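You operate a simulated robot arm through the tools that you are given. There is no shell and no other tool. Be economical: measure what you need, move in short steps, check, and stop when the job is done.

Carry out the task below with a simulated two-armed robot. There is one attempt and no reset: what you move stays moved.

TASK
On the top shelf of the trolley, fold the blue cloth in half.

The check looks at the end state, three seconds after you hand in, the way a careful person would. Anything else that was tipped, shoved, dropped, spilled or broken makes it a failure. Flat cloth is picked up by pressing the open fingertips on it (5 to 10 N) and closing them slowly along it; thin cloth reads only 2 to 8 mm in the jaws.

THE ROBOT
Two 7-joint arms with two-finger parallel grippers on one trunk, on a base that drives. Base frame: it is fixed to the floor where the robot stands at the start and does not move with it; the origin is under the middle of the robot, x ahead of it, y to its left, z up. Readings come in mm, degrees, newtons and seconds.
The left shoulder is at the start at [70, 134, 1151], the right one opposite. With the tool pointing down near the work surface each hand reaches from about 180 to 640 mm from the robot's upright axis, wherever it stands, measured 20 degrees to its own side. Places, roughly: top shelf of the trolley [700, 100, 900]. Payload 1.57 kg a hand.
Tool frame (each hand has its own): the origin (TCP) lies between the finger pads and is the grasp point; the fingertips stand 30 mm ahead of it; z points along the fingers, y is the line along which they close. Largest opening 80 mm; finger width 17, thickness 12; the body of the gripper, 40 by 82 mm, starts 80 mm behind the TCP.
Orientation is that of the tool frame in the base frame, as a unit quaternion [x, y, z, w]. With the fingers straight down and closing along the base's y, the tool's x points along the base's -x, its y along +y and its z along -z.

THE INTERFACE
- The arms move only by the tool apply_moves. It takes "left_increments", "right_increments" or both (then of equal length, played together; a hand with none holds still); each is a list of rows, each a list of 3 entries, a list of its own where there are three numbers: the shift along the base's x, y, z in units of 25 mm (1.0 is 25 mm), then the turn, a rotation vector about the base's x, y, z in units of 4 degrees (1.0 is 4 degrees), then the gripper command, from -1 (shut) to 1 (fully open), values between in proportion. In form: [[[dx, dy, dz], [wx, wy, wz], jaw], ...]. A call has 1 to 12 rows; each row shifts and turns the commanded pose from where the row before left it. A call with a number of a shift or a turn outside -1 to 1 is refused whole. Each row takes 0.2 s and may step no farther than 50 mm and 8.6 degrees from the row before; otherwise, or with a gripper value out of range, the whole call is refused. A pose out of reach is approached as far as the arm can. The call stops where the force on the tool passes 40 N (or 10 N more than at its start, if that is more) or the arm is blocked; 0.2 s more then pass. Each finger travels about 153 mm/s and halts on what it meets, pressing with about 33 N; the grip force reading is that of the motor and also rises with nothing between the fingers. The clock runs only during rows and for 0.2 s after the last one: add rows that do not move to give the fingers time. The reply holds the time, the measured pose of the TCP, the force on the tool along the base axes, the opening and the grip force, in the units named above and with some noise, with the torque about the TCP (base axes, N m) and any sound that the robot's microphone picked up.
- Cameras (640 x 400 px; columns grow to the right, rows downward): "scene" is now at [128.7, 3.5, 1359.3]; the picture's right is [0.04, -1.00, 0.00], its down [-0.75, -0.03, -0.66] and it looks along [0.66, 0.02, -0.75] (base axes); focal length 248 px, centre (320, 200). "left" rides on the left gripper at [72, 7, -122] in its tool frame; the picture's right is [-0.09, 1.00, 0.00], its down [-0.84, -0.08, -0.54] and it looks along [-0.54, -0.05, 0.84] (tool axes); focal length 238 px, centre (320, 200). "right" rides on the right gripper at [72, -7, -122] in its tool frame; the picture's right is [0.09, 1.00, 0.00], its down [-0.84, 0.08, -0.54] and it looks along [-0.54, 0.05, 0.84] (tool axes); focal length 238 px, centre (320, 200). There is no depth. A picture from a camera that has moved, and an enlarged one, comes with that camera's place and axes in the base frame and with its lens.
- snapshot(camera): a new picture of that camera. No time passes.
- slide_trunk(by): slides the trunk up (or, below 0, down) by that many mm; the arms and the scene camera ride with it, the base frame stays. It gives what a move gives, with no picture.
- base_move(legs): drives the robot by 1 to 6 legs, each [ahead, left, turn to the left] in mm, mm and degrees, along the robot's own axes; the way and the turn of a leg run together, so that a leg with both is an arc; at most 1500 mm and 180 degrees a leg. The arms and the cameras ride along, it lands a little off, and it stops where it bumps. It gives what a move gives.
- turn_head(pan, tilt): turns the head with the scene camera to pan (to the left, within 86 degrees either way) and tilt (down, from -29 to 69), counted from straight ahead of the robot. It gives what a move gives.
- zoom(camera, box): a new picture of the part [left, top, right, bottom] of that camera's present view, enlarged. No time passes.
- finish_job(): hands the job in; it is judged then, once.

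Work in short steps. Places have to be worked out from the pictures, the camera data and where the tool is seen: move nearer, look again, correct. Check each grasp and each placing, and mend what went wrong. You have 120 turns and 100 pictures in all, those below and enlarged ones among them. Open the grippers and draw the arms clear of the work before you hand the job in, unless the task says otherwise; then end with one line.

The tools are called after "Call:" as name(argument=value, ...) on one line, values as JSON. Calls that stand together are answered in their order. apply_moves: Moves the arms, as the interface text tells. Its arguments: {"type":"object","properties":{"left_increments":{"type":"array","items":{"type":"array"}},"right_increments":{"type":"array","items":{"type":"array"}}},"required":[]} The other tools are called the same way: slide_trunk (by) slides the trunk up or down; base_move (legs) drives the base; turn_head (pan, tilt) turns the head that bears the scene camera; snapshot (camera) takes a picture; zoom (camera, box) takes an enlarged picture of a part of a camera's view; finish_job () hands the job in.

At the start:

```text
clock: 0.0
left_tool_pos: [423.2, 301.0, 1142.8]
left_tcp_rot: [-0.001, 1.0, 0.0, -0.001]
left_wrist_force: [-0.2, 0.0, -0.7]
left_torque: [0.01, -0.03, 0.0]
left_finger_gap: 80.1
left_grip_force: 0.0
right_tool_pos: [427.2, -136.3, 1129.4]
right_tcp_rot: [-0.001, 1.0, -0.001, -0.001]
right_wrist_force: [0.4, 0.9, 0.6]
right_torque: [0.0, -0.02, -0.04]
right_finger_gap: 80.1
right_grip_force: 0.0
trunk travel left (down, up): [-725.0, 215.0]
robot x, y, heading: [2.8, -0.7, -0.2]
head pan, tilt: [2.1, 48.8]
```

scene: 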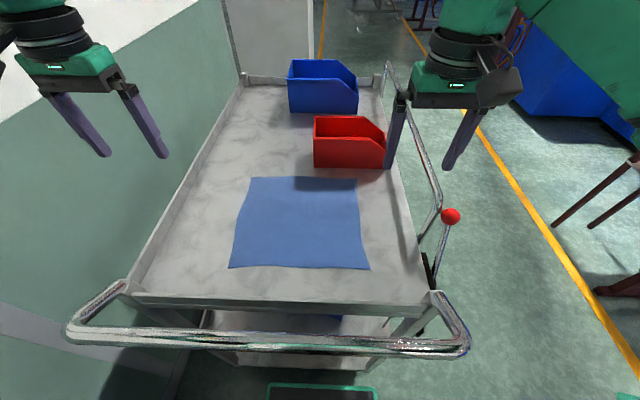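
right: 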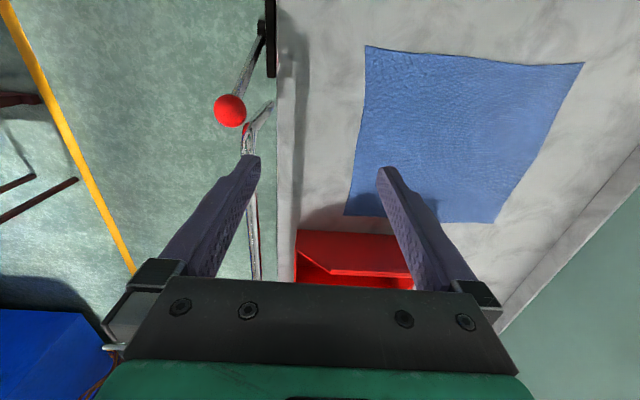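
left: 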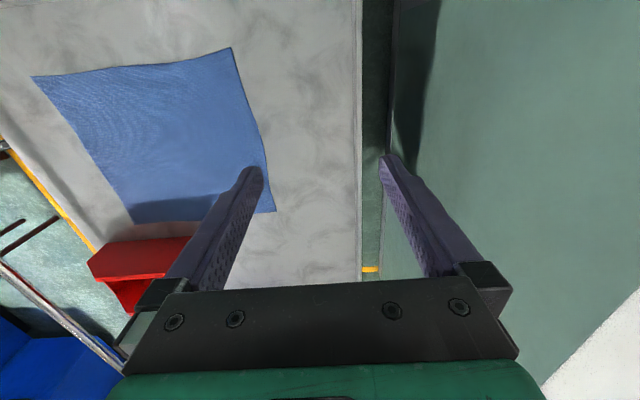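

The wrist and scene views agree on a shelf height of z≈900. The cloth corners are at about (607,200), (612,-75), (351,-87) and (345,192). I plan to carry the near edge over to the far edge, and first I test in free air whether both hands can reach the far edge.

Call:
apply_moves(left_increments=[[[0.885, -0.68, -0.715], [0, 0, 0], -0.4], [[0.885, -0.68, -0.715], [0, 0, 0], -0.4], [[0.885, -0.68, -0.715], [0, 0, 0], -0.4], [[0.885, -0.68, -0.715], [0, 0, 0], -0.4], [[0.885, -0.68, -0.715], [0, 0, 0], -0.4], [[0.885, -0.68, -0.715], [0, 0, 0], -0.4], [[0.885, -0.68, -0.715], [0, 0, 0], -0.4], [[0.885, -0.68, -0.715], [0, 0, 0], -0.4], [[0, 0, 0], [0, 0, 0], -0.4]], right_increments=[[[0.865, 0.4, -0.645], [0, 0, 0], -0.4], [[0.865, 0.4, -0.645], [0, 0, 0], -0.4], [[0.865, 0.4, -0.645], [0, 0, 0], -0.4], [[0.865, 0.4, -0.645], [0, 0, 0], -0.4], [[0.865, 0.4, -0.645], [0, 0, 0], -0.4], [[0.865, 0.4, -0.645], [0, 0, 0], -0.4], [[0.865, 0.4, -0.645], [0, 0, 0], -0.4], [[0.865, 0.4, -0.645], [0, 0, 0], -0.4], [[0, 0, 0], [0, 0, 0], -0.4]])

```text
clock: 2.0
left_tool_pos: [550.2, 188.7, 1002.4]
left_tcp_rot: [-0.001, 1.0, -0.001, 0.001]
left_wrist_force: [0.5, -0.8, 0.5]
left_torque: [0.04, -0.02, 0.01]
left_finger_gap: 23.7
left_grip_force: 0.1
left hand out of reach, approached as far as the arm can: row 7, 8
right_tool_pos: [586.8, -58.2, 995.2]
right_tcp_rot: [-0.001, 1.0, 0.0, 0.001]
right_wrist_force: [0.4, 0.1, -0.7]
right_torque: [0.01, 0.03, -0.03]
right_finger_gap: 24.2
right_grip_force: 0.1
right hand out of reach, approached as far as the arm can: row 8
trunk travel left (down, up): [-725.0, 215.0]
robot x, y, heading: [2.6, -2.7, 0.1]
head pan, tilt: [2.1, 48.8]
```

The hands fall about 15–50 mm short of the far edge. I look down to see how much room the base has to drive forward.

Call:
turn_head(pan=0, tilt=69)

Call:
snapshot(camera="scene")

```text
clock: 2.8
left_tool_pos: [548.5, 191.1, 1001.5]
left_tcp_rot: [-0.001, 1.0, 0.0, 0.001]
left_wrist_force: [-0.3, 0.0, 0.5]
left_torque: [0.0, 0.01, -0.01]
left_finger_gap: 24.0
left_grip_force: 0.1
right_tool_pos: [586.2, -55.8, 995.0]
right_tcp_rot: [0.001, 1.0, 0.0, 0.001]
right_wrist_force: [-0.8, 0.3, 0.5]
right_torque: [0.0, -0.05, -0.01]
right_finger_gap: 23.8
right_grip_force: 0.1
trunk travel left (down, up): [-725.0, 215.0]
robot x, y, heading: [-0.9, -0.9, -0.0]
head pan, tilt: [0.0, 68.8]
```

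```text
96 pictures are left
camera scene: at [106.6, 0.8, 1335.7], right [0.0, -1.0, 0.0], down [-0.93, 0.0, -0.36], along [0.36, 0.0, -0.93], focal length 248 px, centre (320, 200)
```

scene: 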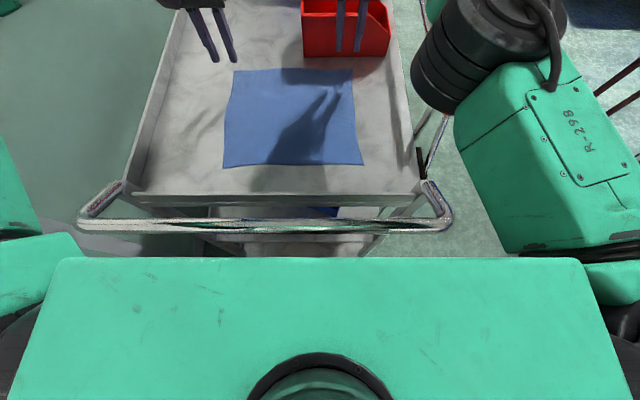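

Base clearance is tight, so instead of driving I'll tilt the fingers forward about 24° to gain reach, and test that here in free air.

Call:
apply_moves(left_increments=[[[0, 0, -0.2], [0, -1, 0], -0.4], [[0, 0, -0.2], [0, -1, 0], -0.4], [[0, 0, -0.2], [0, -1, 0], -0.4], [[0, 0, -0.2], [0, -1, 0], -0.4], [[0, 0, -0.2], [0, -1, 0], -0.4], [[0, 0, -0.2], [0, -1, 0], -0.4], [[0, 0, 0], [0, 0, 0], -0.4], [[0, 0, 0], [0, 0, 0], -0.4]], right_increments=[[[0, 0, -0.2], [0, -1, 0], -0.4], [[0, 0, -0.2], [0, -1, 0], -0.4], [[0, 0, -0.2], [0, -1, 0], -0.4], [[0, 0, -0.2], [0, -1, 0], -0.4], [[0, 0, -0.2], [0, -1, 0], -0.4], [[0, 0, -0.2], [0, -1, 0], -0.4], [[0, 0, 0], [0, 0, 0], -0.4], [[0, 0, 0], [0, 0, 0], -0.4]])

```text
clock: 4.6
left_tool_pos: [549.5, 188.6, 971.8]
left_tcp_rot: [-0.001, 0.978, 0.0, 0.208]
left_wrist_force: [-1.1, 0.0, 0.0]
left_torque: [-0.03, 0.05, -0.02]
left_finger_gap: 24.0
left_grip_force: 0.2
right_tool_pos: [590.0, -59.5, 969.6]
right_tcp_rot: [0.0, 0.978, 0.0, 0.208]
right_wrist_force: [0.2, -0.6, -0.3]
right_torque: [0.0, 0.02, 0.01]
right_finger_gap: 24.2
right_grip_force: 0.1
right hand out of reach, approached as far as the arm can: row 1
trunk travel left (down, up): [-725.0, 215.0]
robot x, y, heading: [-2.7, 1.4, 0.0]
head pan, tilt: [0.0, 68.8]
```

The tilt points the fingers forward, as I wanted. I now push on to the far target to confirm the reach.

Call:
apply_moves(left_increments=[[[0.7, -0.3, -0.2], [0, 0, 0], -0.4], [[0.7, -0.3, -0.2], [0, 0, 0], -0.4], [[0.6, -0.3, -0.2], [0, 0, 0], -0.4], [[0, 0, 0], [0, 0, 0], -0.4]], right_increments=[[[0.3, 0, -0.2], [0, 0, 0], -0.4], [[0.3, 0, -0.2], [0, 0, 0], -0.4], [[0, 0, -0.2], [0, 0, 0], -0.4], [[0, 0, 0], [0, 0, 0], -0.4]])

Call:
snapshot(camera="scene")

Call:
snapshot(camera="left")

```text
clock: 5.6
left_tool_pos: [598.1, 166.7, 955.7]
left_tcp_rot: [0.0, 0.978, -0.001, 0.208]
left_wrist_force: [0.5, 0.6, -0.2]
left_torque: [0.0, 0.01, 0.01]
left_finger_gap: 24.0
left_grip_force: 0.1
right_tool_pos: [605.4, -58.6, 954.8]
right_tcp_rot: [0.0, 0.978, 0.0, 0.208]
right_wrist_force: [0.3, 0.0, 0.1]
right_torque: [0.0, -0.04, -0.01]
right_finger_gap: 23.9
right_grip_force: 0.0
trunk travel left (down, up): [-725.0, 215.0]
robot x, y, heading: [-1.0, 1.2, -0.0]
head pan, tilt: [0.0, 68.8]
```

```text
95 pictures are left
camera scene: at [106.4, 0.7, 1335.7], right [0.0, -1.0, 0.0], down [-0.93, 0.0, -0.36], along [0.36, 0.0, -0.93], focal length 248 px, centre (320, 200)
```

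scene: 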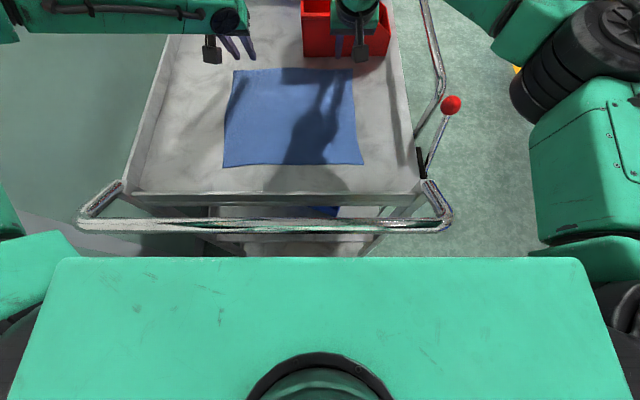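

```text
94 pictures are left
camera left: at [482.0, 174.5, 1039.6], right [0.08, 1.0, 0.04], down [0.54, -0.08, 0.84], along [0.84, -0.05, -0.55], focal length 238 px, centre (320, 200)
```

left: 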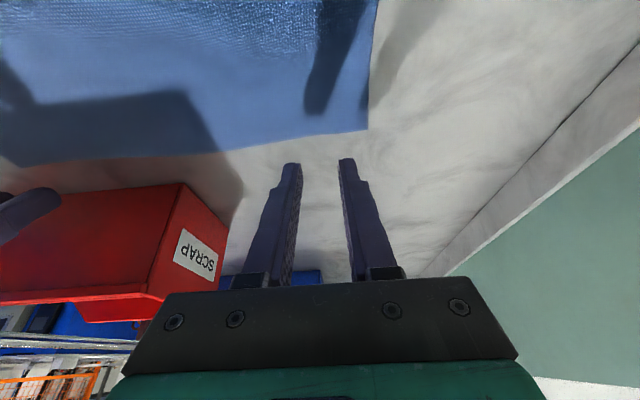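

The reach is fine. Refined corners are far-left (605,203), far-right (609,-77), near-right (350,-86) and near-left (343,193). Now I go back to just inside the near corners with the tools vertical.

Call:
apply_moves(left_increments=[[[-0.81, 0, 0.2], [0, 0.5, 0], -0.4], [[-0.81, 0, 0.2], [0, 0.5, 0], -0.4], [[-0.81, 0, 0.2], [0, 0.5, 0], -0.4], [[-0.81, 0, 0.2], [0, 0.5, 0], -0.4], [[-0.81, 0, 0.2], [0, 0.5, 0], -0.4], [[-0.81, 0, 0.2], [0, 0.5, 0], -0.4], [[-0.81, 0, 0.2], [0, 0.5, 0], -0.4], [[-0.81, 0, 0], [0, 0.5, 0], -0.4], [[-0.81, 0, 0], [0, 0.5, 0], -0.4], [[-0.81, 0, 0], [0, 0.5, 0], -0.4], [[-0.81, 0, 0], [0, 0.5, 0], -0.4], [[-0.81, 0, 0], [0, 0.5, 0], -0.4]], right_increments=[[[-0.82, 0, 0.2], [0, 0.5, 0], -0.4], [[-0.82, 0, 0.2], [0, 0.5, 0], -0.4], [[-0.82, 0, 0.2], [0, 0.5, 0], -0.4], [[-0.82, 0, 0.2], [0, 0.5, 0], -0.4], [[-0.82, 0, 0.2], [0, 0.5, 0], -0.4], [[-0.82, 0, 0.2], [0, 0.5, 0], -0.4], [[-0.82, 0, 0.2], [0, 0.5, 0], -0.4], [[-0.82, 0, 0], [0, 0.5, 0], -0.4], [[-0.82, 0, 0], [0, 0.5, 0], -0.4], [[-0.82, 0, 0], [0, 0.5, 0], -0.4], [[-0.82, 0, 0], [0, 0.5, 0], -0.4], [[-0.82, 0, 0], [0, 0.5, 0], -0.4]])

Call:
snapshot(camera="left")

Call:
snapshot(camera="right")

```text
clock: 8.2
left_tool_pos: [353.6, 166.8, 993.5]
left_tcp_rot: [0.0, 1.0, 0.0, 0.0]
left_wrist_force: [-0.7, 0.7, -0.1]
left_torque: [-0.02, -0.01, 0.0]
left_finger_gap: 23.8
left_grip_force: 0.1
right_tool_pos: [356.4, -59.8, 990.6]
right_tcp_rot: [0.0, 1.0, 0.0, 0.001]
right_wrist_force: [-0.6, 0.1, 0.6]
right_torque: [-0.02, 0.0, 0.02]
right_finger_gap: 24.0
right_grip_force: 0.1
trunk travel left (down, up): [-725.0, 215.0]
robot x, y, heading: [-0.0, 0.5, -0.1]
head pan, tilt: [0.0, 68.8]
```

```text
93 pictures are left
camera left: at [282.0, 173.4, 1113.6], right [0.09, 1.0, 0.0], down [0.84, -0.08, 0.54], along [0.54, -0.05, -0.84], focal length 238 px, centre (320, 200)
```

left: 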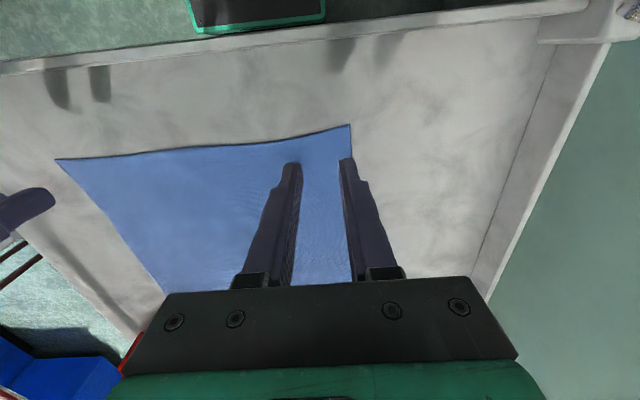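

```text
92 pictures are left
camera right: at [284.5, -65.1, 1111.2], right [-0.09, 1.0, 0.0], down [0.84, 0.08, 0.54], along [0.54, 0.05, -0.84], focal length 238 px, centre (320, 200)
```

right: 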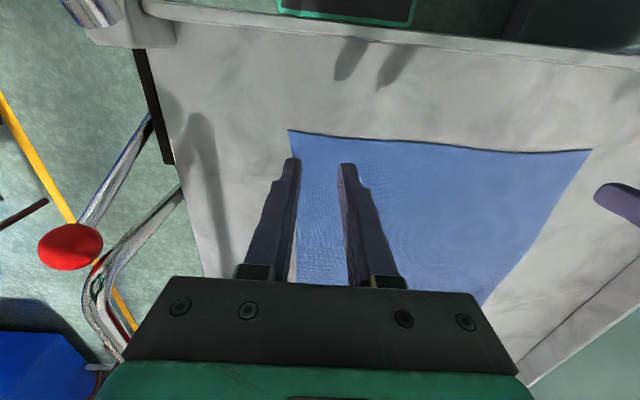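

The corners check out and the tools straddle the right spots. I descend to just above contact.

Call:
apply_moves(left_increments=[[[0, 0, -0.7], [0, 0, 0], -0.4], [[0, 0, -0.7], [0, 0, 0], -0.4], [[0, 0, -0.7], [0, 0, 0], -0.4], [[0, 0, -0.2], [0, 0, 0], -0.4], [[0, 0, 0], [0, 0, 0], -0.4]], right_increments=[[[0.15, 0, -0.7], [0, 0, 0], -0.4], [[0, 0, -0.7], [0, 0, 0], -0.4], [[0, 0, -0.7], [0, 0, 0], -0.4], [[0, 0, -0.1], [0, 0, 0], -0.4], [[0, 0, 0], [0, 0, 0], -0.4]])

Call:
snapshot(camera="left")

```text
clock: 9.4
left_tool_pos: [356.1, 166.0, 934.3]
left_tcp_rot: [0.0, 1.0, 0.0, -0.001]
left_wrist_force: [-0.3, 0.2, 0.5]
left_torque: [0.02, 0.01, 0.03]
left_finger_gap: 23.7
left_grip_force: 0.0
right_tool_pos: [362.5, -59.3, 933.4]
right_tcp_rot: [0.0, 1.0, 0.0, 0.0]
right_wrist_force: [-0.7, 0.4, 0.0]
right_torque: [-0.01, 0.02, 0.03]
right_finger_gap: 24.1
right_grip_force: 0.1
trunk travel left (down, up): [-725.0, 215.0]
robot x, y, heading: [1.2, 1.1, 0.1]
head pan, tilt: [0.0, 68.8]
```

```text
91 pictures are left
camera left: at [284.1, 173.5, 1056.1], right [0.09, 1.0, 0.0], down [0.84, -0.08, 0.54], along [0.54, -0.05, -0.84], focal length 238 px, centre (320, 200)
```

left: 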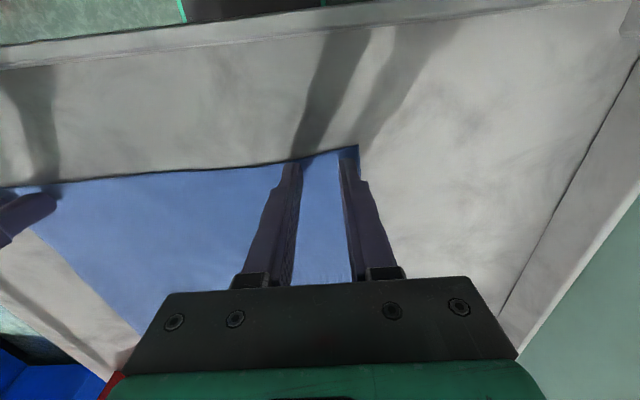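

Fingers are just above the cloth with no contact yet. I press down in small steps.

Call:
apply_moves(left_increments=[[[0, -0.08, -0.1], [0, 0, 0], -0.4], [[0, 0, -0.1], [0, 0, 0], -0.4], [[0, 0, 0], [0, 0, 0], -0.4]], right_increments=[[[0, 0, -0.1], [0, 0, 0], -0.4], [[0, 0, -0.1], [0, 0, 0], -0.4], [[0, 0, 0], [0, 0, 0], -0.4]])

```text
clock: 10.2
left_tool_pos: [355.2, 163.3, 930.7]
left_tcp_rot: [0.0, 1.0, 0.0, 0.003]
left_wrist_force: [3.2, 1.4, 21.0]
left_torque: [0.09, -0.06, 0.0]
left_finger_gap: 24.0
left_grip_force: 0.0
right_tool_pos: [361.1, -59.0, 932.5]
right_tcp_rot: [0.0, 1.0, 0.001, 0.002]
right_wrist_force: [2.7, -1.0, 13.0]
right_torque: [-0.09, -0.05, 0.04]
right_finger_gap: 24.0
right_grip_force: 0.1
trunk travel left (down, up): [-725.0, 215.0]
robot x, y, heading: [-2.6, 1.1, 0.0]
head pan, tilt: [0.0, 68.8]
```

The force is a bit high (21 N and 13 N), so I ease off slightly.

Call:
apply_moves(left_increments=[[[0, 0, 0.05], [0, 0, 0], -0.4], [[0, 0, 0], [0, 0, 0], -0.4]], right_increments=[[[0, 0, 0.02], [0, 0, 0], -0.4], [[0, 0, 0], [0, 0, 0], -0.4]])

```text
clock: 10.8
left_tool_pos: [354.9, 164.3, 930.5]
left_tcp_rot: [0.0, 1.0, 0.0, 0.001]
left_wrist_force: [1.9, -0.7, 14.3]
left_torque: [0.0, -0.06, 0.04]
left_finger_gap: 24.1
left_grip_force: 0.0
right_tool_pos: [362.8, -59.2, 931.4]
right_tcp_rot: [0.0, 1.0, 0.001, 0.0]
right_wrist_force: [1.8, 1.0, 15.1]
right_torque: [-0.02, -0.08, 0.0]
right_finger_gap: 24.0
right_grip_force: 0.1
trunk travel left (down, up): [-725.0, 215.0]
robot x, y, heading: [-1.1, 0.8, 0.0]
head pan, tilt: [0.0, 68.8]
```

Call:
apply_moves(left_increments=[[[0, 0, 0.05], [0, 0, 0], -0.4], [[0, 0, 0], [0, 0, 0], -0.4]], right_increments=[[[0, 0, 0.05], [0, 0, 0], -0.4], [[0, 0, 0], [0, 0, 0], -0.4]])

```text
clock: 11.4
left_tool_pos: [354.8, 163.9, 931.7]
left_tcp_rot: [-0.001, 1.0, 0.0, 0.0]
left_wrist_force: [-0.4, -1.6, 7.3]
left_torque: [-0.01, -0.03, 0.01]
left_finger_gap: 23.8
left_grip_force: 0.0
right_tool_pos: [361.3, -60.3, 932.1]
right_tcp_rot: [-0.001, 1.0, 0.0, 0.0]
right_wrist_force: [1.4, 0.8, 6.0]
right_torque: [0.01, -0.01, -0.01]
right_finger_gap: 24.0
right_grip_force: 0.0
trunk travel left (down, up): [-725.0, 215.0]
robot x, y, heading: [-0.9, 2.8, -0.1]
head pan, tilt: [0.0, 68.8]
```

Both hands now press at 6–7 N. I close them slowly along the cloth.

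Call:
apply_moves(left_increments=[[[0, 0, 0], [0, 0, 0], -0.46], [[0, 0, 0], [0, 0, 0], -0.52], [[0, 0, 0], [0, 0, 0], -0.58], [[0, 0, 0], [0, 0, 0], -0.64], [[0, 0, 0], [0, 0, 0], -0.7], [[0, 0, 0], [0, 0, 0], -0.76], [[0, 0, 0], [0, 0, 0], -0.82], [[0, 0, 0], [0, 0, 0], -0.88], [[0, 0, 0], [0, 0, 0], -0.94], [[0, 0, 0], [0, 0, 0], -1], [[0, 0, 0], [0, 0, 0], -1], [[0, 0, 0], [0, 0, 0], -1]], right_increments=[[[0, 0, 0], [0, 0, 0], -0.46], [[0, 0, 0], [0, 0, 0], -0.52], [[0, 0, 0], [0, 0, 0], -0.58], [[0, 0, 0], [0, 0, 0], -0.64], [[0, 0, 0], [0, 0, 0], -0.7], [[0, 0, 0], [0, 0, 0], -0.76], [[0, 0, 0], [0, 0, 0], -0.82], [[0, 0, 0], [0, 0, 0], -0.88], [[0, 0, 0], [0, 0, 0], -0.94], [[0, 0, 0], [0, 0, 0], -1], [[0, 0, 0], [0, 0, 0], -1], [[0, 0, 0], [0, 0, 0], -1]])

Call:
snapshot(camera="left")

Call:
snapshot(camera="right")

```text
clock: 14.0
left_tool_pos: [354.8, 165.1, 931.9]
left_tcp_rot: [-0.001, 1.0, 0.0, 0.0]
left_wrist_force: [0.5, 0.1, 2.0]
left_torque: [0.02, -0.02, 0.02]
left_finger_gap: 0.1
left_grip_force: 21.4
right_tool_pos: [362.5, -59.7, 932.3]
right_tcp_rot: [0.0, 1.0, 0.001, 0.0]
right_wrist_force: [-0.3, -0.2, 2.4]
right_torque: [0.03, 0.0, 0.03]
right_finger_gap: 2.2
right_grip_force: 23.9
trunk travel left (down, up): [-725.0, 215.0]
robot x, y, heading: [1.0, -1.6, -0.0]
head pan, tilt: [0.0, 68.8]
```

```text
90 pictures are left
camera left: at [283.1, 171.7, 1053.5], right [0.09, 1.0, 0.0], down [0.84, -0.08, 0.54], along [0.54, -0.05, -0.84], focal length 238 px, centre (320, 200)
```

left: 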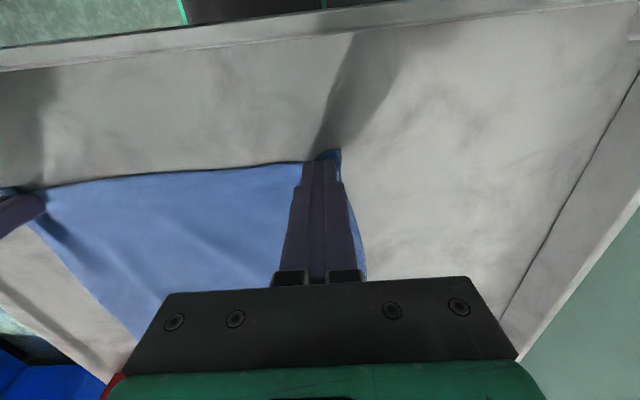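

```text
89 pictures are left
camera right: at [289.6, -64.9, 1052.7], right [-0.09, 1.0, 0.0], down [0.84, 0.08, 0.54], along [0.54, 0.05, -0.84], focal length 238 px, centre (320, 200)
```

right: 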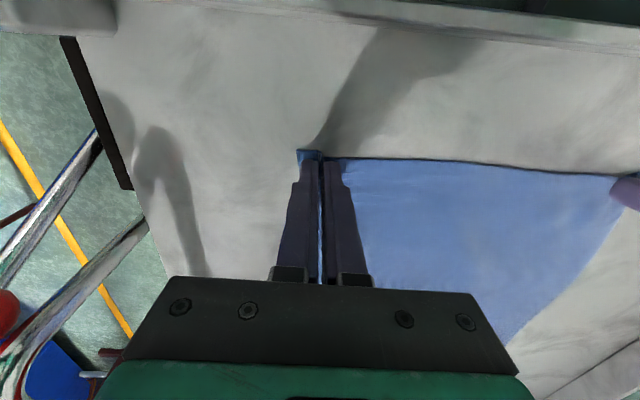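

The right hand has the cloth (2.2 mm), but the left slipped (0.1 mm). I lift the left slightly, reopen it and look.

Call:
apply_moves(left_increments=[[[0, 0, 0.3], [0, 0, 0], -1], [[0, 0, 0], [0, 0, 0], -0.4], [[0, 0, 0], [0, 0, 0], -0.4], [[0, 0, 0], [0, 0, 0], -0.4]], right_increments=[[[0, 0, 0], [0, 0, 0], -1], [[0, 0, 0], [0, 0, 0], -1], [[0, 0, 0], [0, 0, 0], -1], [[0, 0, 0], [0, 0, 0], -1]])

Call:
snapshot(camera="left")

```text
clock: 15.0
left_tool_pos: [354.8, 165.4, 938.7]
left_tcp_rot: [-0.001, 1.0, 0.0, 0.001]
left_wrist_force: [0.1, 0.2, -0.4]
left_torque: [-0.02, 0.03, -0.01]
left_finger_gap: 24.0
left_grip_force: 0.0
right_tool_pos: [362.0, -58.1, 931.8]
right_tcp_rot: [0.0, 1.0, 0.0, 0.0]
right_wrist_force: [-0.7, -0.2, 3.5]
right_torque: [-0.05, 0.03, 0.02]
right_finger_gap: 2.0
right_grip_force: 23.8
trunk travel left (down, up): [-725.0, 215.0]
robot x, y, heading: [3.3, -0.3, 0.0]
head pan, tilt: [0.0, 68.8]
```

```text
88 pictures are left
camera left: at [283.3, 171.5, 1061.1], right [0.09, 1.0, 0.0], down [0.84, -0.08, 0.54], along [0.54, -0.05, -0.84], focal length 238 px, centre (320, 200)
```

left: 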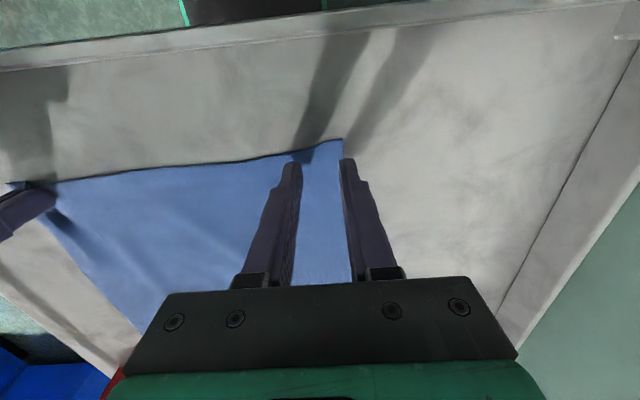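

The left corner is now at about y=182, flat again. I shift the left hand 12 mm inward and press a bit harder.

Call:
apply_moves(left_increments=[[[-0.05, -0.5, -0.1], [0, 0, 0], -0.4], [[0, 0, -0.1], [0, 0, 0], -0.4], [[0, 0, -0.1], [0, 0, 0], -0.4], [[0, 0, 0], [0, 0, 0], -0.4]], right_increments=[[[0, 0, 0], [0, 0, 0], -1], [[0, 0, 0], [0, 0, 0], -1], [[0, 0, 0], [0, 0, 0], -1], [[0, 0, 0], [0, 0, 0], -1]])

```text
clock: 16.0
left_tool_pos: [354.6, 152.1, 931.8]
left_tcp_rot: [0.0, 1.0, 0.001, 0.001]
left_wrist_force: [-0.6, 0.5, 1.9]
left_torque: [0.0, 0.01, -0.01]
left_finger_gap: 24.0
left_grip_force: 0.0
right_tool_pos: [362.0, -58.0, 932.8]
right_tcp_rot: [0.0, 1.0, 0.0, -0.001]
right_wrist_force: [-0.2, 0.5, 2.7]
right_torque: [0.0, -0.03, 0.0]
right_finger_gap: 2.3
right_grip_force: 24.2
trunk travel left (down, up): [-725.0, 215.0]
robot x, y, heading: [2.6, -4.6, 0.2]
head pan, tilt: [0.0, 68.8]
```

Call:
apply_moves(left_increments=[[[0, 0, -0.06], [0, 0, 0], -0.4], [[0, 0, 0], [0, 0, 0], -0.4]])

```text
clock: 16.6
left_tool_pos: [354.4, 152.3, 931.6]
left_tcp_rot: [-0.001, 1.0, 0.0, 0.002]
left_wrist_force: [0.0, 1.5, 13.7]
left_torque: [0.12, 0.04, -0.02]
left_finger_gap: 24.1
left_grip_force: 0.1
right_tool_pos: [361.1, -59.0, 933.0]
right_tcp_rot: [-0.001, 1.0, 0.0, 0.0]
right_wrist_force: [0.2, 0.7, 0.2]
right_torque: [-0.02, 0.0, -0.02]
right_finger_gap: 2.4
right_grip_force: 24.0
trunk travel left (down, up): [-725.0, 215.0]
robot x, y, heading: [-2.1, 1.2, -0.0]
head pan, tilt: [0.0, 68.8]
```

I ease off by half a millimetre, to about 10 N, and close the left slowly.

Call:
apply_moves(left_increments=[[[0, 0, 0.02], [0, 0, 0], -0.4], [[0, 0, 0], [0, 0, 0], -0.46], [[0, 0, 0], [0, 0, 0], -0.52], [[0, 0, 0], [0, 0, 0], -0.58], [[0, 0, 0], [0, 0, 0], -0.64], [[0, 0, 0], [0, 0, 0], -0.7], [[0, 0, 0], [0, 0, 0], -0.76], [[0, 0, 0], [0, 0, 0], -0.82], [[0, 0, 0], [0, 0, 0], -0.88], [[0, 0, 0], [0, 0, 0], -0.94], [[0, 0, 0], [0, 0, 0], -1], [[0, 0, 0], [0, 0, 0], -1]])

Call:
snapshot(camera="left")

```text
clock: 19.2
left_tool_pos: [352.8, 152.6, 932.2]
left_tcp_rot: [-0.001, 1.0, 0.001, 0.002]
left_wrist_force: [0.4, -0.8, 23.6]
left_torque: [0.05, 0.07, 0.03]
left_finger_gap: 2.0
left_grip_force: 23.3
right_tool_pos: [360.3, -59.6, 932.2]
right_tcp_rot: [0.0, 1.0, 0.001, 0.002]
right_wrist_force: [-0.7, 2.9, -0.1]
right_torque: [0.09, 0.0, 0.02]
right_finger_gap: 2.3
right_grip_force: 23.4
trunk travel left (down, up): [-725.0, 215.0]
robot x, y, heading: [2.9, -0.3, -0.1]
head pan, tilt: [0.0, 68.8]
```

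```text
87 pictures are left
camera left: at [280.5, 158.2, 1053.0], right [0.09, 1.0, 0.0], down [0.84, -0.08, 0.54], along [0.54, -0.05, -0.84], focal length 238 px, centre (320, 200)
```

left: 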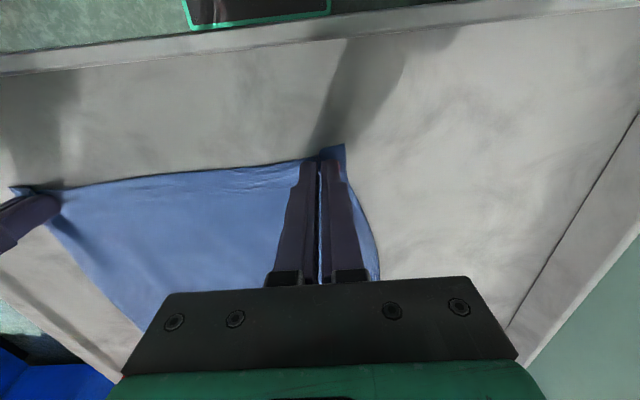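

Both hands hold about 2 mm of cloth. I lift the edge a bit, moving slightly forward, and check.

Call:
apply_moves(left_increments=[[[0, 0, 0.3], [0, 0, 0], -1], [[0.1, 0, 0.4], [0, 0, 0], -1], [[0.2, 0, 0.5], [0, 0, 0], -1], [[0.3, 0, 0.5], [0, 0, 0], -1], [[0.3, 0, 0.5], [0, 0, 0], -1], [[0.3, 0, 0.4], [0, 0, 0], -1]], right_increments=[[[0, 0, 0.3], [0, 0, 0], -1], [[0.1, 0, 0.4], [0, 0, 0], -1], [[0.2, 0, 0.5], [0, 0, 0], -1], [[0.3, 0, 0.5], [0, 0, 0], -1], [[0.3, 0, 0.5], [0, 0, 0], -1], [[0.3, 0, 0.4], [0, 0, 0], -1]])

Call:
snapshot(camera="scene")

```text
clock: 20.6
left_tool_pos: [384.8, 152.4, 996.5]
left_tcp_rot: [-0.001, 1.0, 0.0, -0.001]
left_wrist_force: [0.2, 0.0, 0.2]
left_torque: [0.01, -0.01, 0.02]
left_finger_gap: 1.9
left_grip_force: 23.3
right_tool_pos: [392.1, -57.9, 996.9]
right_tcp_rot: [0.0, 1.0, 0.0, -0.001]
right_wrist_force: [0.2, -0.3, 0.2]
right_torque: [0.02, 0.05, -0.02]
right_finger_gap: 2.3
right_grip_force: 23.5
trunk travel left (down, up): [-725.0, 215.0]
robot x, y, heading: [-1.1, -1.0, -0.0]
head pan, tilt: [0.0, 68.8]
```

```text
86 pictures are left
camera scene: at [106.9, 0.6, 1335.6], right [0.0, -1.0, 0.0], down [-0.93, 0.0, -0.36], along [0.36, 0.0, -0.93], focal length 248 px, centre (320, 200)
```

scene: 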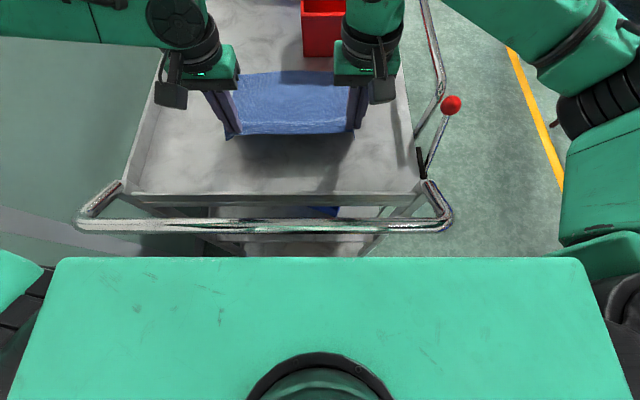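

Both corners are lifted cleanly. I carry on to the midpoint of the arc, spreading a little and starting the tilt.

Call:
apply_moves(left_increments=[[[0.5, 0.05, 0.2], [0, -0.3, 0], -1], [[0.5, 0.05, 0.2], [0, -0.3, 0], -1], [[0.5, 0.05, 0.2], [0, -0.3, 0], -1], [[0.5, 0.05, 0.2], [0, -0.3, 0], -1], [[0.5, 0.05, 0.1], [0, -0.3, 0], -1], [[0.5, 0.05, 0], [0, -0.3, 0], -1], [[0.5, 0.05, 0], [0, -0.3, 0], -1], [[0.5, 0.05, 0], [0, -0.3, 0], -1]], right_increments=[[[0.5, 0.025, 0.2], [0, -0.3, 0], -1], [[0.5, 0.025, 0.2], [0, -0.3, 0], -1], [[0.5, 0.025, 0.2], [0, -0.3, 0], -1], [[0.5, 0.025, 0.2], [0, -0.3, 0], -1], [[0.5, 0.025, 0.1], [0, -0.3, 0], -1], [[0.5, 0.025, 0], [0, -0.3, 0], -1], [[0.5, 0.025, 0], [0, -0.3, 0], -1], [[0.5, 0.025, 0], [0, -0.3, 0], -1]])

Call:
snapshot(camera="scene")

```text
clock: 22.4
left_tool_pos: [485.4, 161.5, 1018.2]
left_tcp_rot: [0.0, 0.997, 0.0, 0.083]
left_wrist_force: [0.8, -5.9, -0.5]
left_torque: [-0.16, 0.03, -0.03]
left_finger_gap: 1.6
left_grip_force: 23.6
right_tool_pos: [494.4, -54.7, 1018.0]
right_tcp_rot: [0.001, 0.996, -0.001, 0.084]
right_wrist_force: [-0.4, 6.3, -0.3]
right_torque: [0.17, 0.04, 0.08]
right_finger_gap: 2.3
right_grip_force: 23.5
trunk travel left (down, up): [-725.0, 215.0]
robot x, y, heading: [0.3, -0.8, 0.3]
head pan, tilt: [0.0, 68.8]
```

```text
85 pictures are left
camera scene: at [107.3, 0.6, 1335.6], right [0.0, -1.0, 0.0], down [-0.93, 0.0, -0.36], along [0.36, 0.0, -0.93], focal length 248 px, centre (320, 200)
```

scene: 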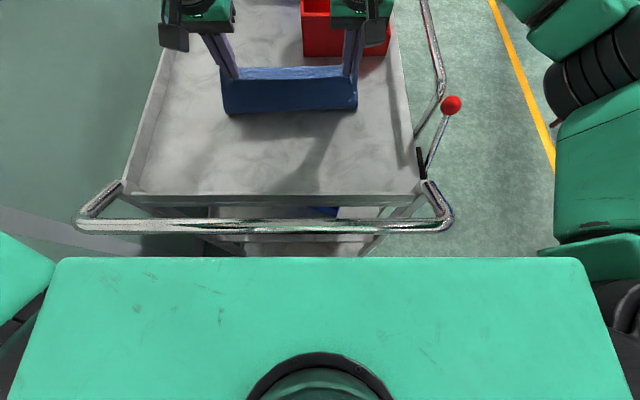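

The cloth is just taut (6 N) at 216 mm separation, so I relax that slightly. Next I come down over the far edge and shift about 9 mm in +y for the cloth's skew.

Call:
apply_moves(left_increments=[[[0.376, 0.034, 0], [0, -0.36, 0], -1], [[0.376, 0.034, -0.1], [0, -0.36, 0], -1], [[0.376, 0.034, -0.2], [0, -0.36, 0], -1], [[0.376, 0.034, -0.3], [0, -0.36, 0], -1], [[0.376, 0.034, -0.35], [0, -0.36, 0], -1], [[0.376, 0.034, -0.4], [0, -0.36, 0], -1], [[0.376, 0.034, -0.4], [0, -0.36, 0], -1], [[0.376, 0.034, -0.4], [0, -0.36, 0], -1], [[0.376, 0.034, -0.4], [0, -0.36, 0], -1], [[0.376, 0.034, -0.4], [0, -0.36, 0], -1], [[0, 0, 0], [0, 0, 0], -1]], right_increments=[[[0.376, 0.045, 0], [0, -0.36, 0], -1], [[0.376, 0.045, -0.1], [0, -0.36, 0], -1], [[0.376, 0.045, -0.2], [0, -0.36, 0], -1], [[0.376, 0.045, -0.3], [0, -0.36, 0], -1], [[0.376, 0.045, -0.35], [0, -0.36, 0], -1], [[0.376, 0.045, -0.4], [0, -0.36, 0], -1], [[0.376, 0.045, -0.4], [0, -0.36, 0], -1], [[0.376, 0.045, -0.4], [0, -0.36, 0], -1], [[0.376, 0.045, -0.4], [0, -0.36, 0], -1], [[0.376, 0.045, -0.4], [0, -0.36, 0], -1], [[0, 0, 0], [0, 0, 0], -1]])

Call:
snapshot(camera="scene")

Call:
snapshot(camera="left")

Call:
snapshot(camera="right")

```text
clock: 24.8
left_tool_pos: [578.1, 171.7, 945.1]
left_tcp_rot: [0.0, 0.978, 0.0, 0.208]
left_wrist_force: [-0.2, -3.4, 0.0]
left_torque: [-0.08, -0.02, -0.03]
left_finger_gap: 1.7
left_grip_force: 23.3
right_tool_pos: [586.2, -42.2, 947.0]
right_tcp_rot: [-0.001, 0.978, 0.0, 0.208]
right_wrist_force: [0.0, 2.7, -0.7]
right_torque: [0.01, 0.0, 0.06]
right_finger_gap: 2.1
right_grip_force: 23.6
trunk travel left (down, up): [-725.0, 215.0]
robot x, y, heading: [-1.4, -6.3, 0.0]
head pan, tilt: [0.0, 68.8]
```

```text
84 pictures are left
camera scene: at [106.1, 0.4, 1335.7], right [0.0, -1.0, 0.0], down [-0.93, 0.0, -0.36], along [0.36, 0.0, -0.93], focal length 248 px, centre (320, 200)
```

scene: 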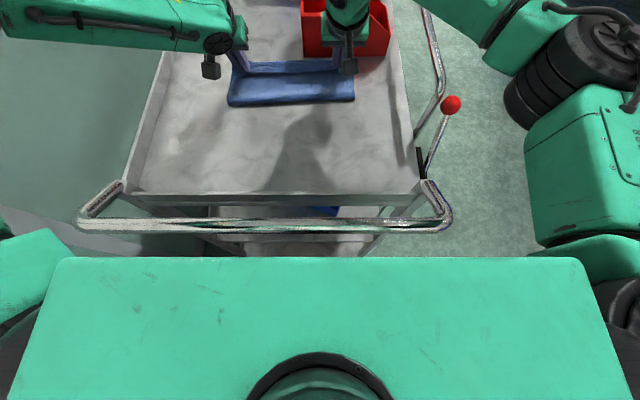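

```text
83 pictures are left
camera left: at [462.7, 178.4, 1026.4], right [0.08, 1.0, 0.04], down [0.54, -0.08, 0.84], along [0.84, -0.05, -0.55], focal length 238 px, centre (320, 200)
```

left: 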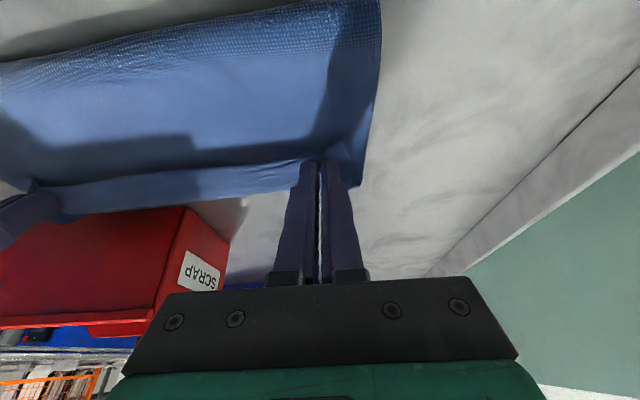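

```text
82 pictures are left
camera right: at [469.6, -48.8, 1026.8], right [-0.08, 1.0, -0.04], down [0.54, 0.08, 0.84], along [0.84, 0.05, -0.55], focal length 238 px, centre (320, 200)
```

right: 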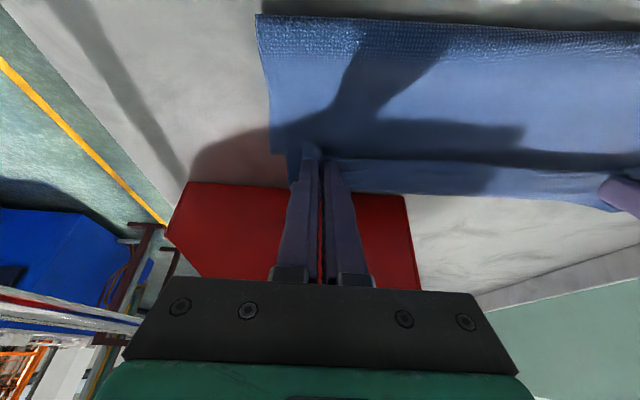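

The cloth is folded over with the held edge just above the far edge. I lower the last ~13 mm to light contact.

Call:
apply_moves(left_increments=[[[0, 0, -0.3], [0, 0, 0], -1], [[0, 0, -0.15], [0, 0, 0], -1], [[0, 0, 0], [0, 0, 0], -1]], right_increments=[[[0, 0, -0.3], [0, 0, 0], -1], [[0, 0, -0.2], [0, 0, 0], -1], [[0, 0, 0], [0, 0, 0], -1]])

Call:
snapshot(camera="left")

Call:
snapshot(camera="right")

```text
clock: 25.6
left_tool_pos: [578.1, 170.8, 933.7]
left_tcp_rot: [-0.001, 0.978, 0.001, 0.209]
left_wrist_force: [0.3, -2.8, 1.6]
left_torque: [-0.09, 0.04, -0.01]
left_finger_gap: 1.5
left_grip_force: 23.5
right_tool_pos: [584.6, -42.2, 934.6]
right_tcp_rot: [0.0, 0.978, 0.0, 0.209]
right_wrist_force: [0.1, 2.4, 8.9]
right_torque: [0.02, -0.04, 0.05]
right_finger_gap: 2.2
right_grip_force: 23.6
trunk travel left (down, up): [-725.0, 215.0]
robot x, y, heading: [-1.9, -1.4, 0.0]
head pan, tilt: [0.0, 68.8]
```

```text
81 pictures are left
camera left: at [461.7, 177.9, 1016.1], right [0.08, 1.0, 0.04], down [0.54, -0.08, 0.84], along [0.84, -0.05, -0.55], focal length 238 px, centre (320, 200)
```

left: 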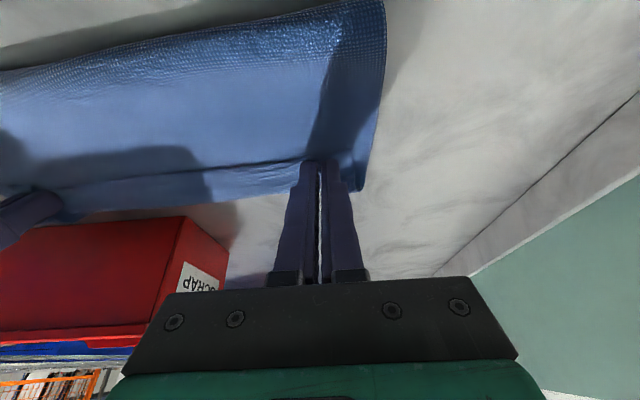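

```text
80 pictures are left
camera right: at [469.1, -48.7, 1015.0], right [-0.08, 1.0, -0.04], down [0.54, 0.08, 0.84], along [0.84, 0.05, -0.55], focal length 238 px, centre (320, 200)
```

right: 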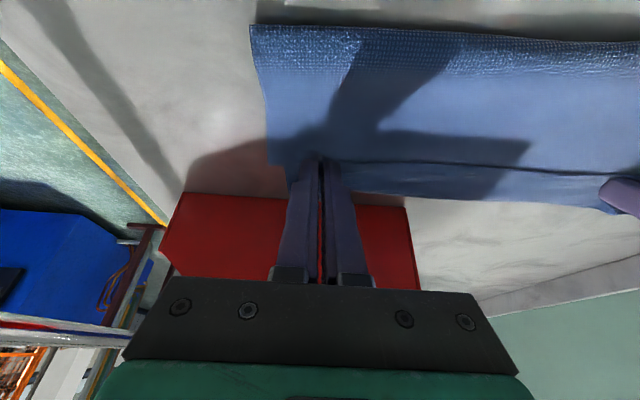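

The bottom corners project to (361,171) in the left view and (270,165) in the right. The top edge overshoots them by about 10–15 mm, so I lift a little, pull back 11 mm and lower again.

Call:
apply_moves(left_increments=[[[0, 0, 0.2], [0, 0, 0], -1], [[-0.22, 0, 0], [0, 0, 0], -1], [[-0.22, 0, 0], [0, 0, 0], -1], [[0, 0, -0.2], [0, 0, 0], -1], [[0, 0, 0], [0, 0, 0], -1]], right_increments=[[[0, 0, 0.25], [0, 0, 0], -1], [[-0.22, 0, 0], [0, 0, 0], -1], [[-0.22, 0, 0], [0, 0, 0], -1], [[0, 0, -0.2], [0, 0, 0], -1], [[0, 0, 0], [0, 0, 0], -1]])

Call:
zoom(camera="left", box=[160, 80, 480, 280])

Call:
zoom(camera="right", box=[200, 80, 520, 280])

```text
clock: 26.8
left_tool_pos: [567.3, 172.1, 933.4]
left_tcp_rot: [0.0, 0.978, 0.0, 0.208]
left_wrist_force: [0.4, -1.6, 3.8]
left_torque: [-0.08, -0.03, -0.03]
left_finger_gap: 1.5
left_grip_force: 23.6
right_tool_pos: [575.5, -42.7, 935.3]
right_tcp_rot: [0.001, 0.978, -0.001, 0.209]
right_wrist_force: [-0.4, 2.6, 2.6]
right_torque: [0.04, -0.02, 0.01]
right_finger_gap: 2.2
right_grip_force: 23.6
trunk travel left (down, up): [-725.0, 215.0]
robot x, y, heading: [-3.8, -1.0, 0.2]
head pan, tilt: [0.0, 68.8]
```

```text
2.00 times, centred on (320, 180) of left
camera zoom: at [451.8, 177.6, 1015.4], right [0.08, 1.0, 0.04], down [0.54, -0.08, 0.84], along [0.84, -0.05, -0.55], focal length 477 px, centre (320, 240)
```

zoom: 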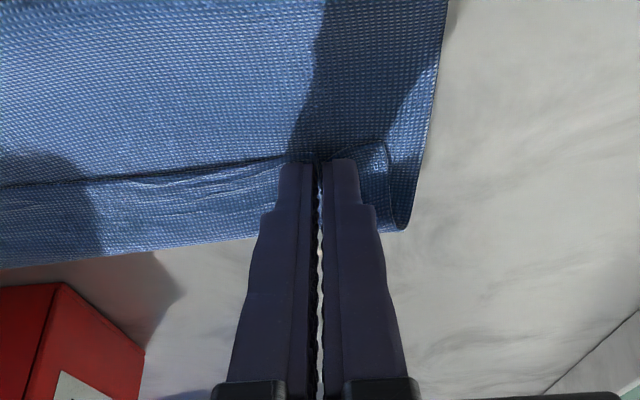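

```text
2.00 times, centred on (360, 180) of right
camera zoom: at [458.9, -48.6, 1015.6], right [-0.08, 1.0, -0.04], down [0.54, 0.08, 0.84], along [0.84, 0.05, -0.55], focal length 477 px, centre (240, 240)
```

zoom: 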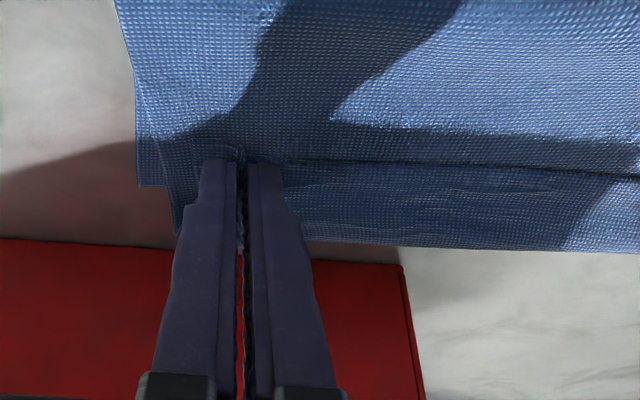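

The hands never flipped over, so the held edge is turned back on top: the cloth loops out to x≈625 and the fold line sits too far forward, at about 500. I lift and pull back so the fold line returns to about 474 and the loop opens, then look.

Call:
apply_moves(left_increments=[[[0, 0, 0.5], [0, -0.5, 0], -1], [[0, 0, 0.5], [0, -0.5, 0], -1], [[-0.2, 0, 0.4], [0, -0.5, 0], -1], [[-0.3, 0, 0.2], [0, -0.5, 0], -1], [[-0.3, 0, 0], [0, -0.5, 0], -1], [[-0.2, 0, 0], [0, -0.5, 0], -1], [[0, 0, 0], [0, 0, 0], -1]], right_increments=[[[0, 0, 0.5], [0, -0.5, 0], -1], [[0, 0, 0.5], [0, -0.5, 0], -1], [[-0.2, 0, 0.4], [0, -0.5, 0], -1], [[-0.3, 0, 0.2], [0, -0.5, 0], -1], [[-0.3, 0, 0], [0, -0.5, 0], -1], [[-0.2, 0, 0], [0, -0.5, 0], -1], [[0, 0, 0], [0, 0, 0], -1]])

Call:
snapshot(camera="scene")

Call:
snapshot(camera="left")

```text
clock: 28.4
left_tool_pos: [543.0, 170.4, 973.5]
left_tcp_rot: [-0.001, 0.951, 0.001, 0.309]
left_wrist_force: [0.5, -2.5, 0.1]
left_torque: [-0.04, -0.02, -0.06]
left_finger_gap: 1.7
left_grip_force: 23.4
right_tool_pos: [550.4, -42.4, 973.7]
right_tcp_rot: [0.0, 0.951, 0.0, 0.309]
right_wrist_force: [0.3, 2.1, -0.3]
right_torque: [0.03, 0.01, 0.04]
right_finger_gap: 2.3
right_grip_force: 23.6
trunk travel left (down, up): [-725.0, 215.0]
robot x, y, heading: [2.3, 0.6, -0.2]
head pan, tilt: [0.0, 68.8]
```

```text
77 pictures are left
camera scene: at [106.8, 0.4, 1335.7], right [0.0, -1.0, 0.0], down [-0.93, 0.0, -0.36], along [0.36, 0.0, -0.93], focal length 248 px, centre (320, 200)
```

scene: 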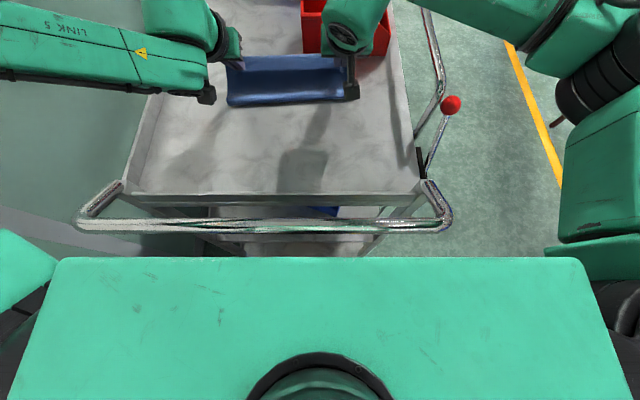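

```text
76 pictures are left
camera left: at [412.6, 177.5, 1029.6], right [0.07, 1.0, 0.05], down [0.36, -0.08, 0.93], along [0.93, -0.05, -0.36], focal length 238 px, centre (320, 200)
```

left: 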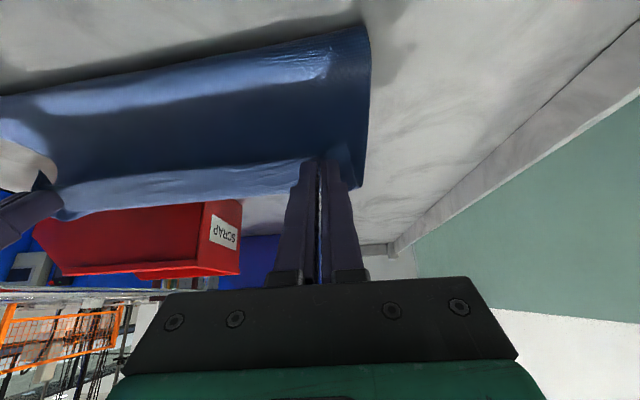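

The fold line is still at about x=500. I roll it back by retreating another ~45 mm at this height, then look again.

Call:
apply_moves(left_increments=[[[-0.3, 0, 0], [0, -0.3, 0], -1], [[-0.3, 0, 0], [0, -0.3, 0], -1], [[-0.3, 0, 0], [0, -0.3, 0], -1], [[-0.3, 0, 0], [0, -0.3, 0], -1], [[-0.3, 0, 0], [0, -0.3, 0], -1], [[-0.3, 0, 0], [0, -0.3, 0], -1], [[0, 0, 0], [0, 0, 0], -1]], right_increments=[[[-0.3, 0, 0], [0, -0.3, 0], -1], [[-0.3, 0, 0], [0, -0.3, 0], -1], [[-0.3, 0, 0], [0, -0.3, 0], -1], [[-0.3, 0, 0], [0, -0.3, 0], -1], [[-0.3, 0, 0], [0, -0.3, 0], -1], [[-0.3, 0, 0], [0, -0.3, 0], -1], [[0, 0, 0], [0, 0, 0], -1]])

Call:
zoom(camera="scene", box=[160, 20, 440, 195])

Call:
snapshot(camera="left")

Call:
snapshot(camera="right")

```text
clock: 30.0
left_tool_pos: [497.3, 170.6, 971.9]
left_tcp_rot: [0.0, 0.93, 0.0, 0.367]
left_wrist_force: [0.6, -2.8, 1.1]
left_torque: [-0.05, -0.02, -0.02]
left_finger_gap: 1.7
left_grip_force: 23.3
right_tool_pos: [505.4, -42.7, 973.5]
right_tcp_rot: [0.0, 0.93, 0.0, 0.368]
right_wrist_force: [0.3, 2.7, -0.2]
right_torque: [0.07, 0.03, 0.07]
right_finger_gap: 2.2
right_grip_force: 23.7
trunk travel left (down, up): [-725.0, 215.0]
robot x, y, heading: [-1.0, -2.3, -0.0]
head pan, tilt: [0.0, 68.8]
```

```text
2.29 times, centred on (300, 108) of scene
camera zoom: at [106.8, 0.4, 1335.7], right [0.0, -1.0, 0.0], down [-0.93, 0.0, -0.36], along [0.36, 0.0, -0.93], focal length 566 px, centre (366, 411)
```

zoom: 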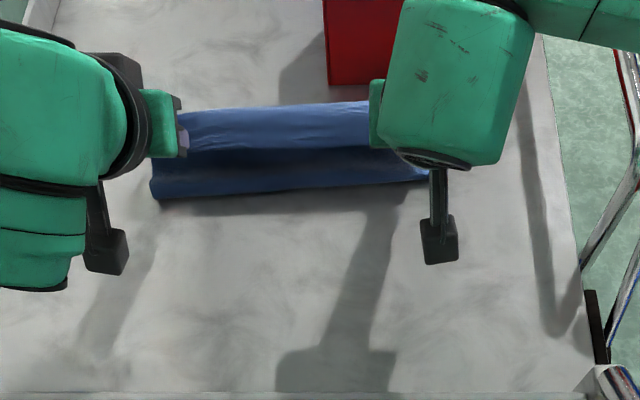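

```text
74 pictures are left
camera left: at [361.5, 177.5, 1012.0], right [0.07, 1.0, 0.06], down [0.24, -0.08, 0.97], along [0.97, -0.05, -0.24], focal length 238 px, centre (320, 200)
```

left: 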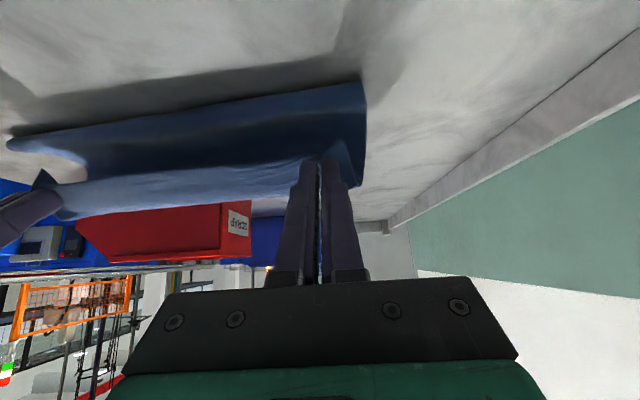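

```text
73 pictures are left
camera right: at [369.1, -49.5, 1012.1], right [-0.07, 1.0, -0.06], down [0.24, 0.08, 0.97], along [0.97, 0.05, -0.24], focal length 238 px, centre (320, 200)
```

right: 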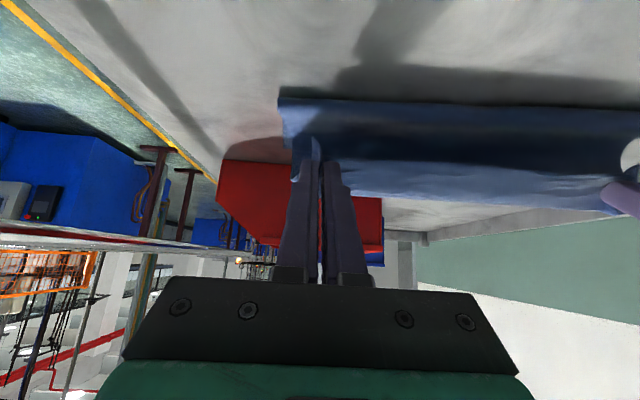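

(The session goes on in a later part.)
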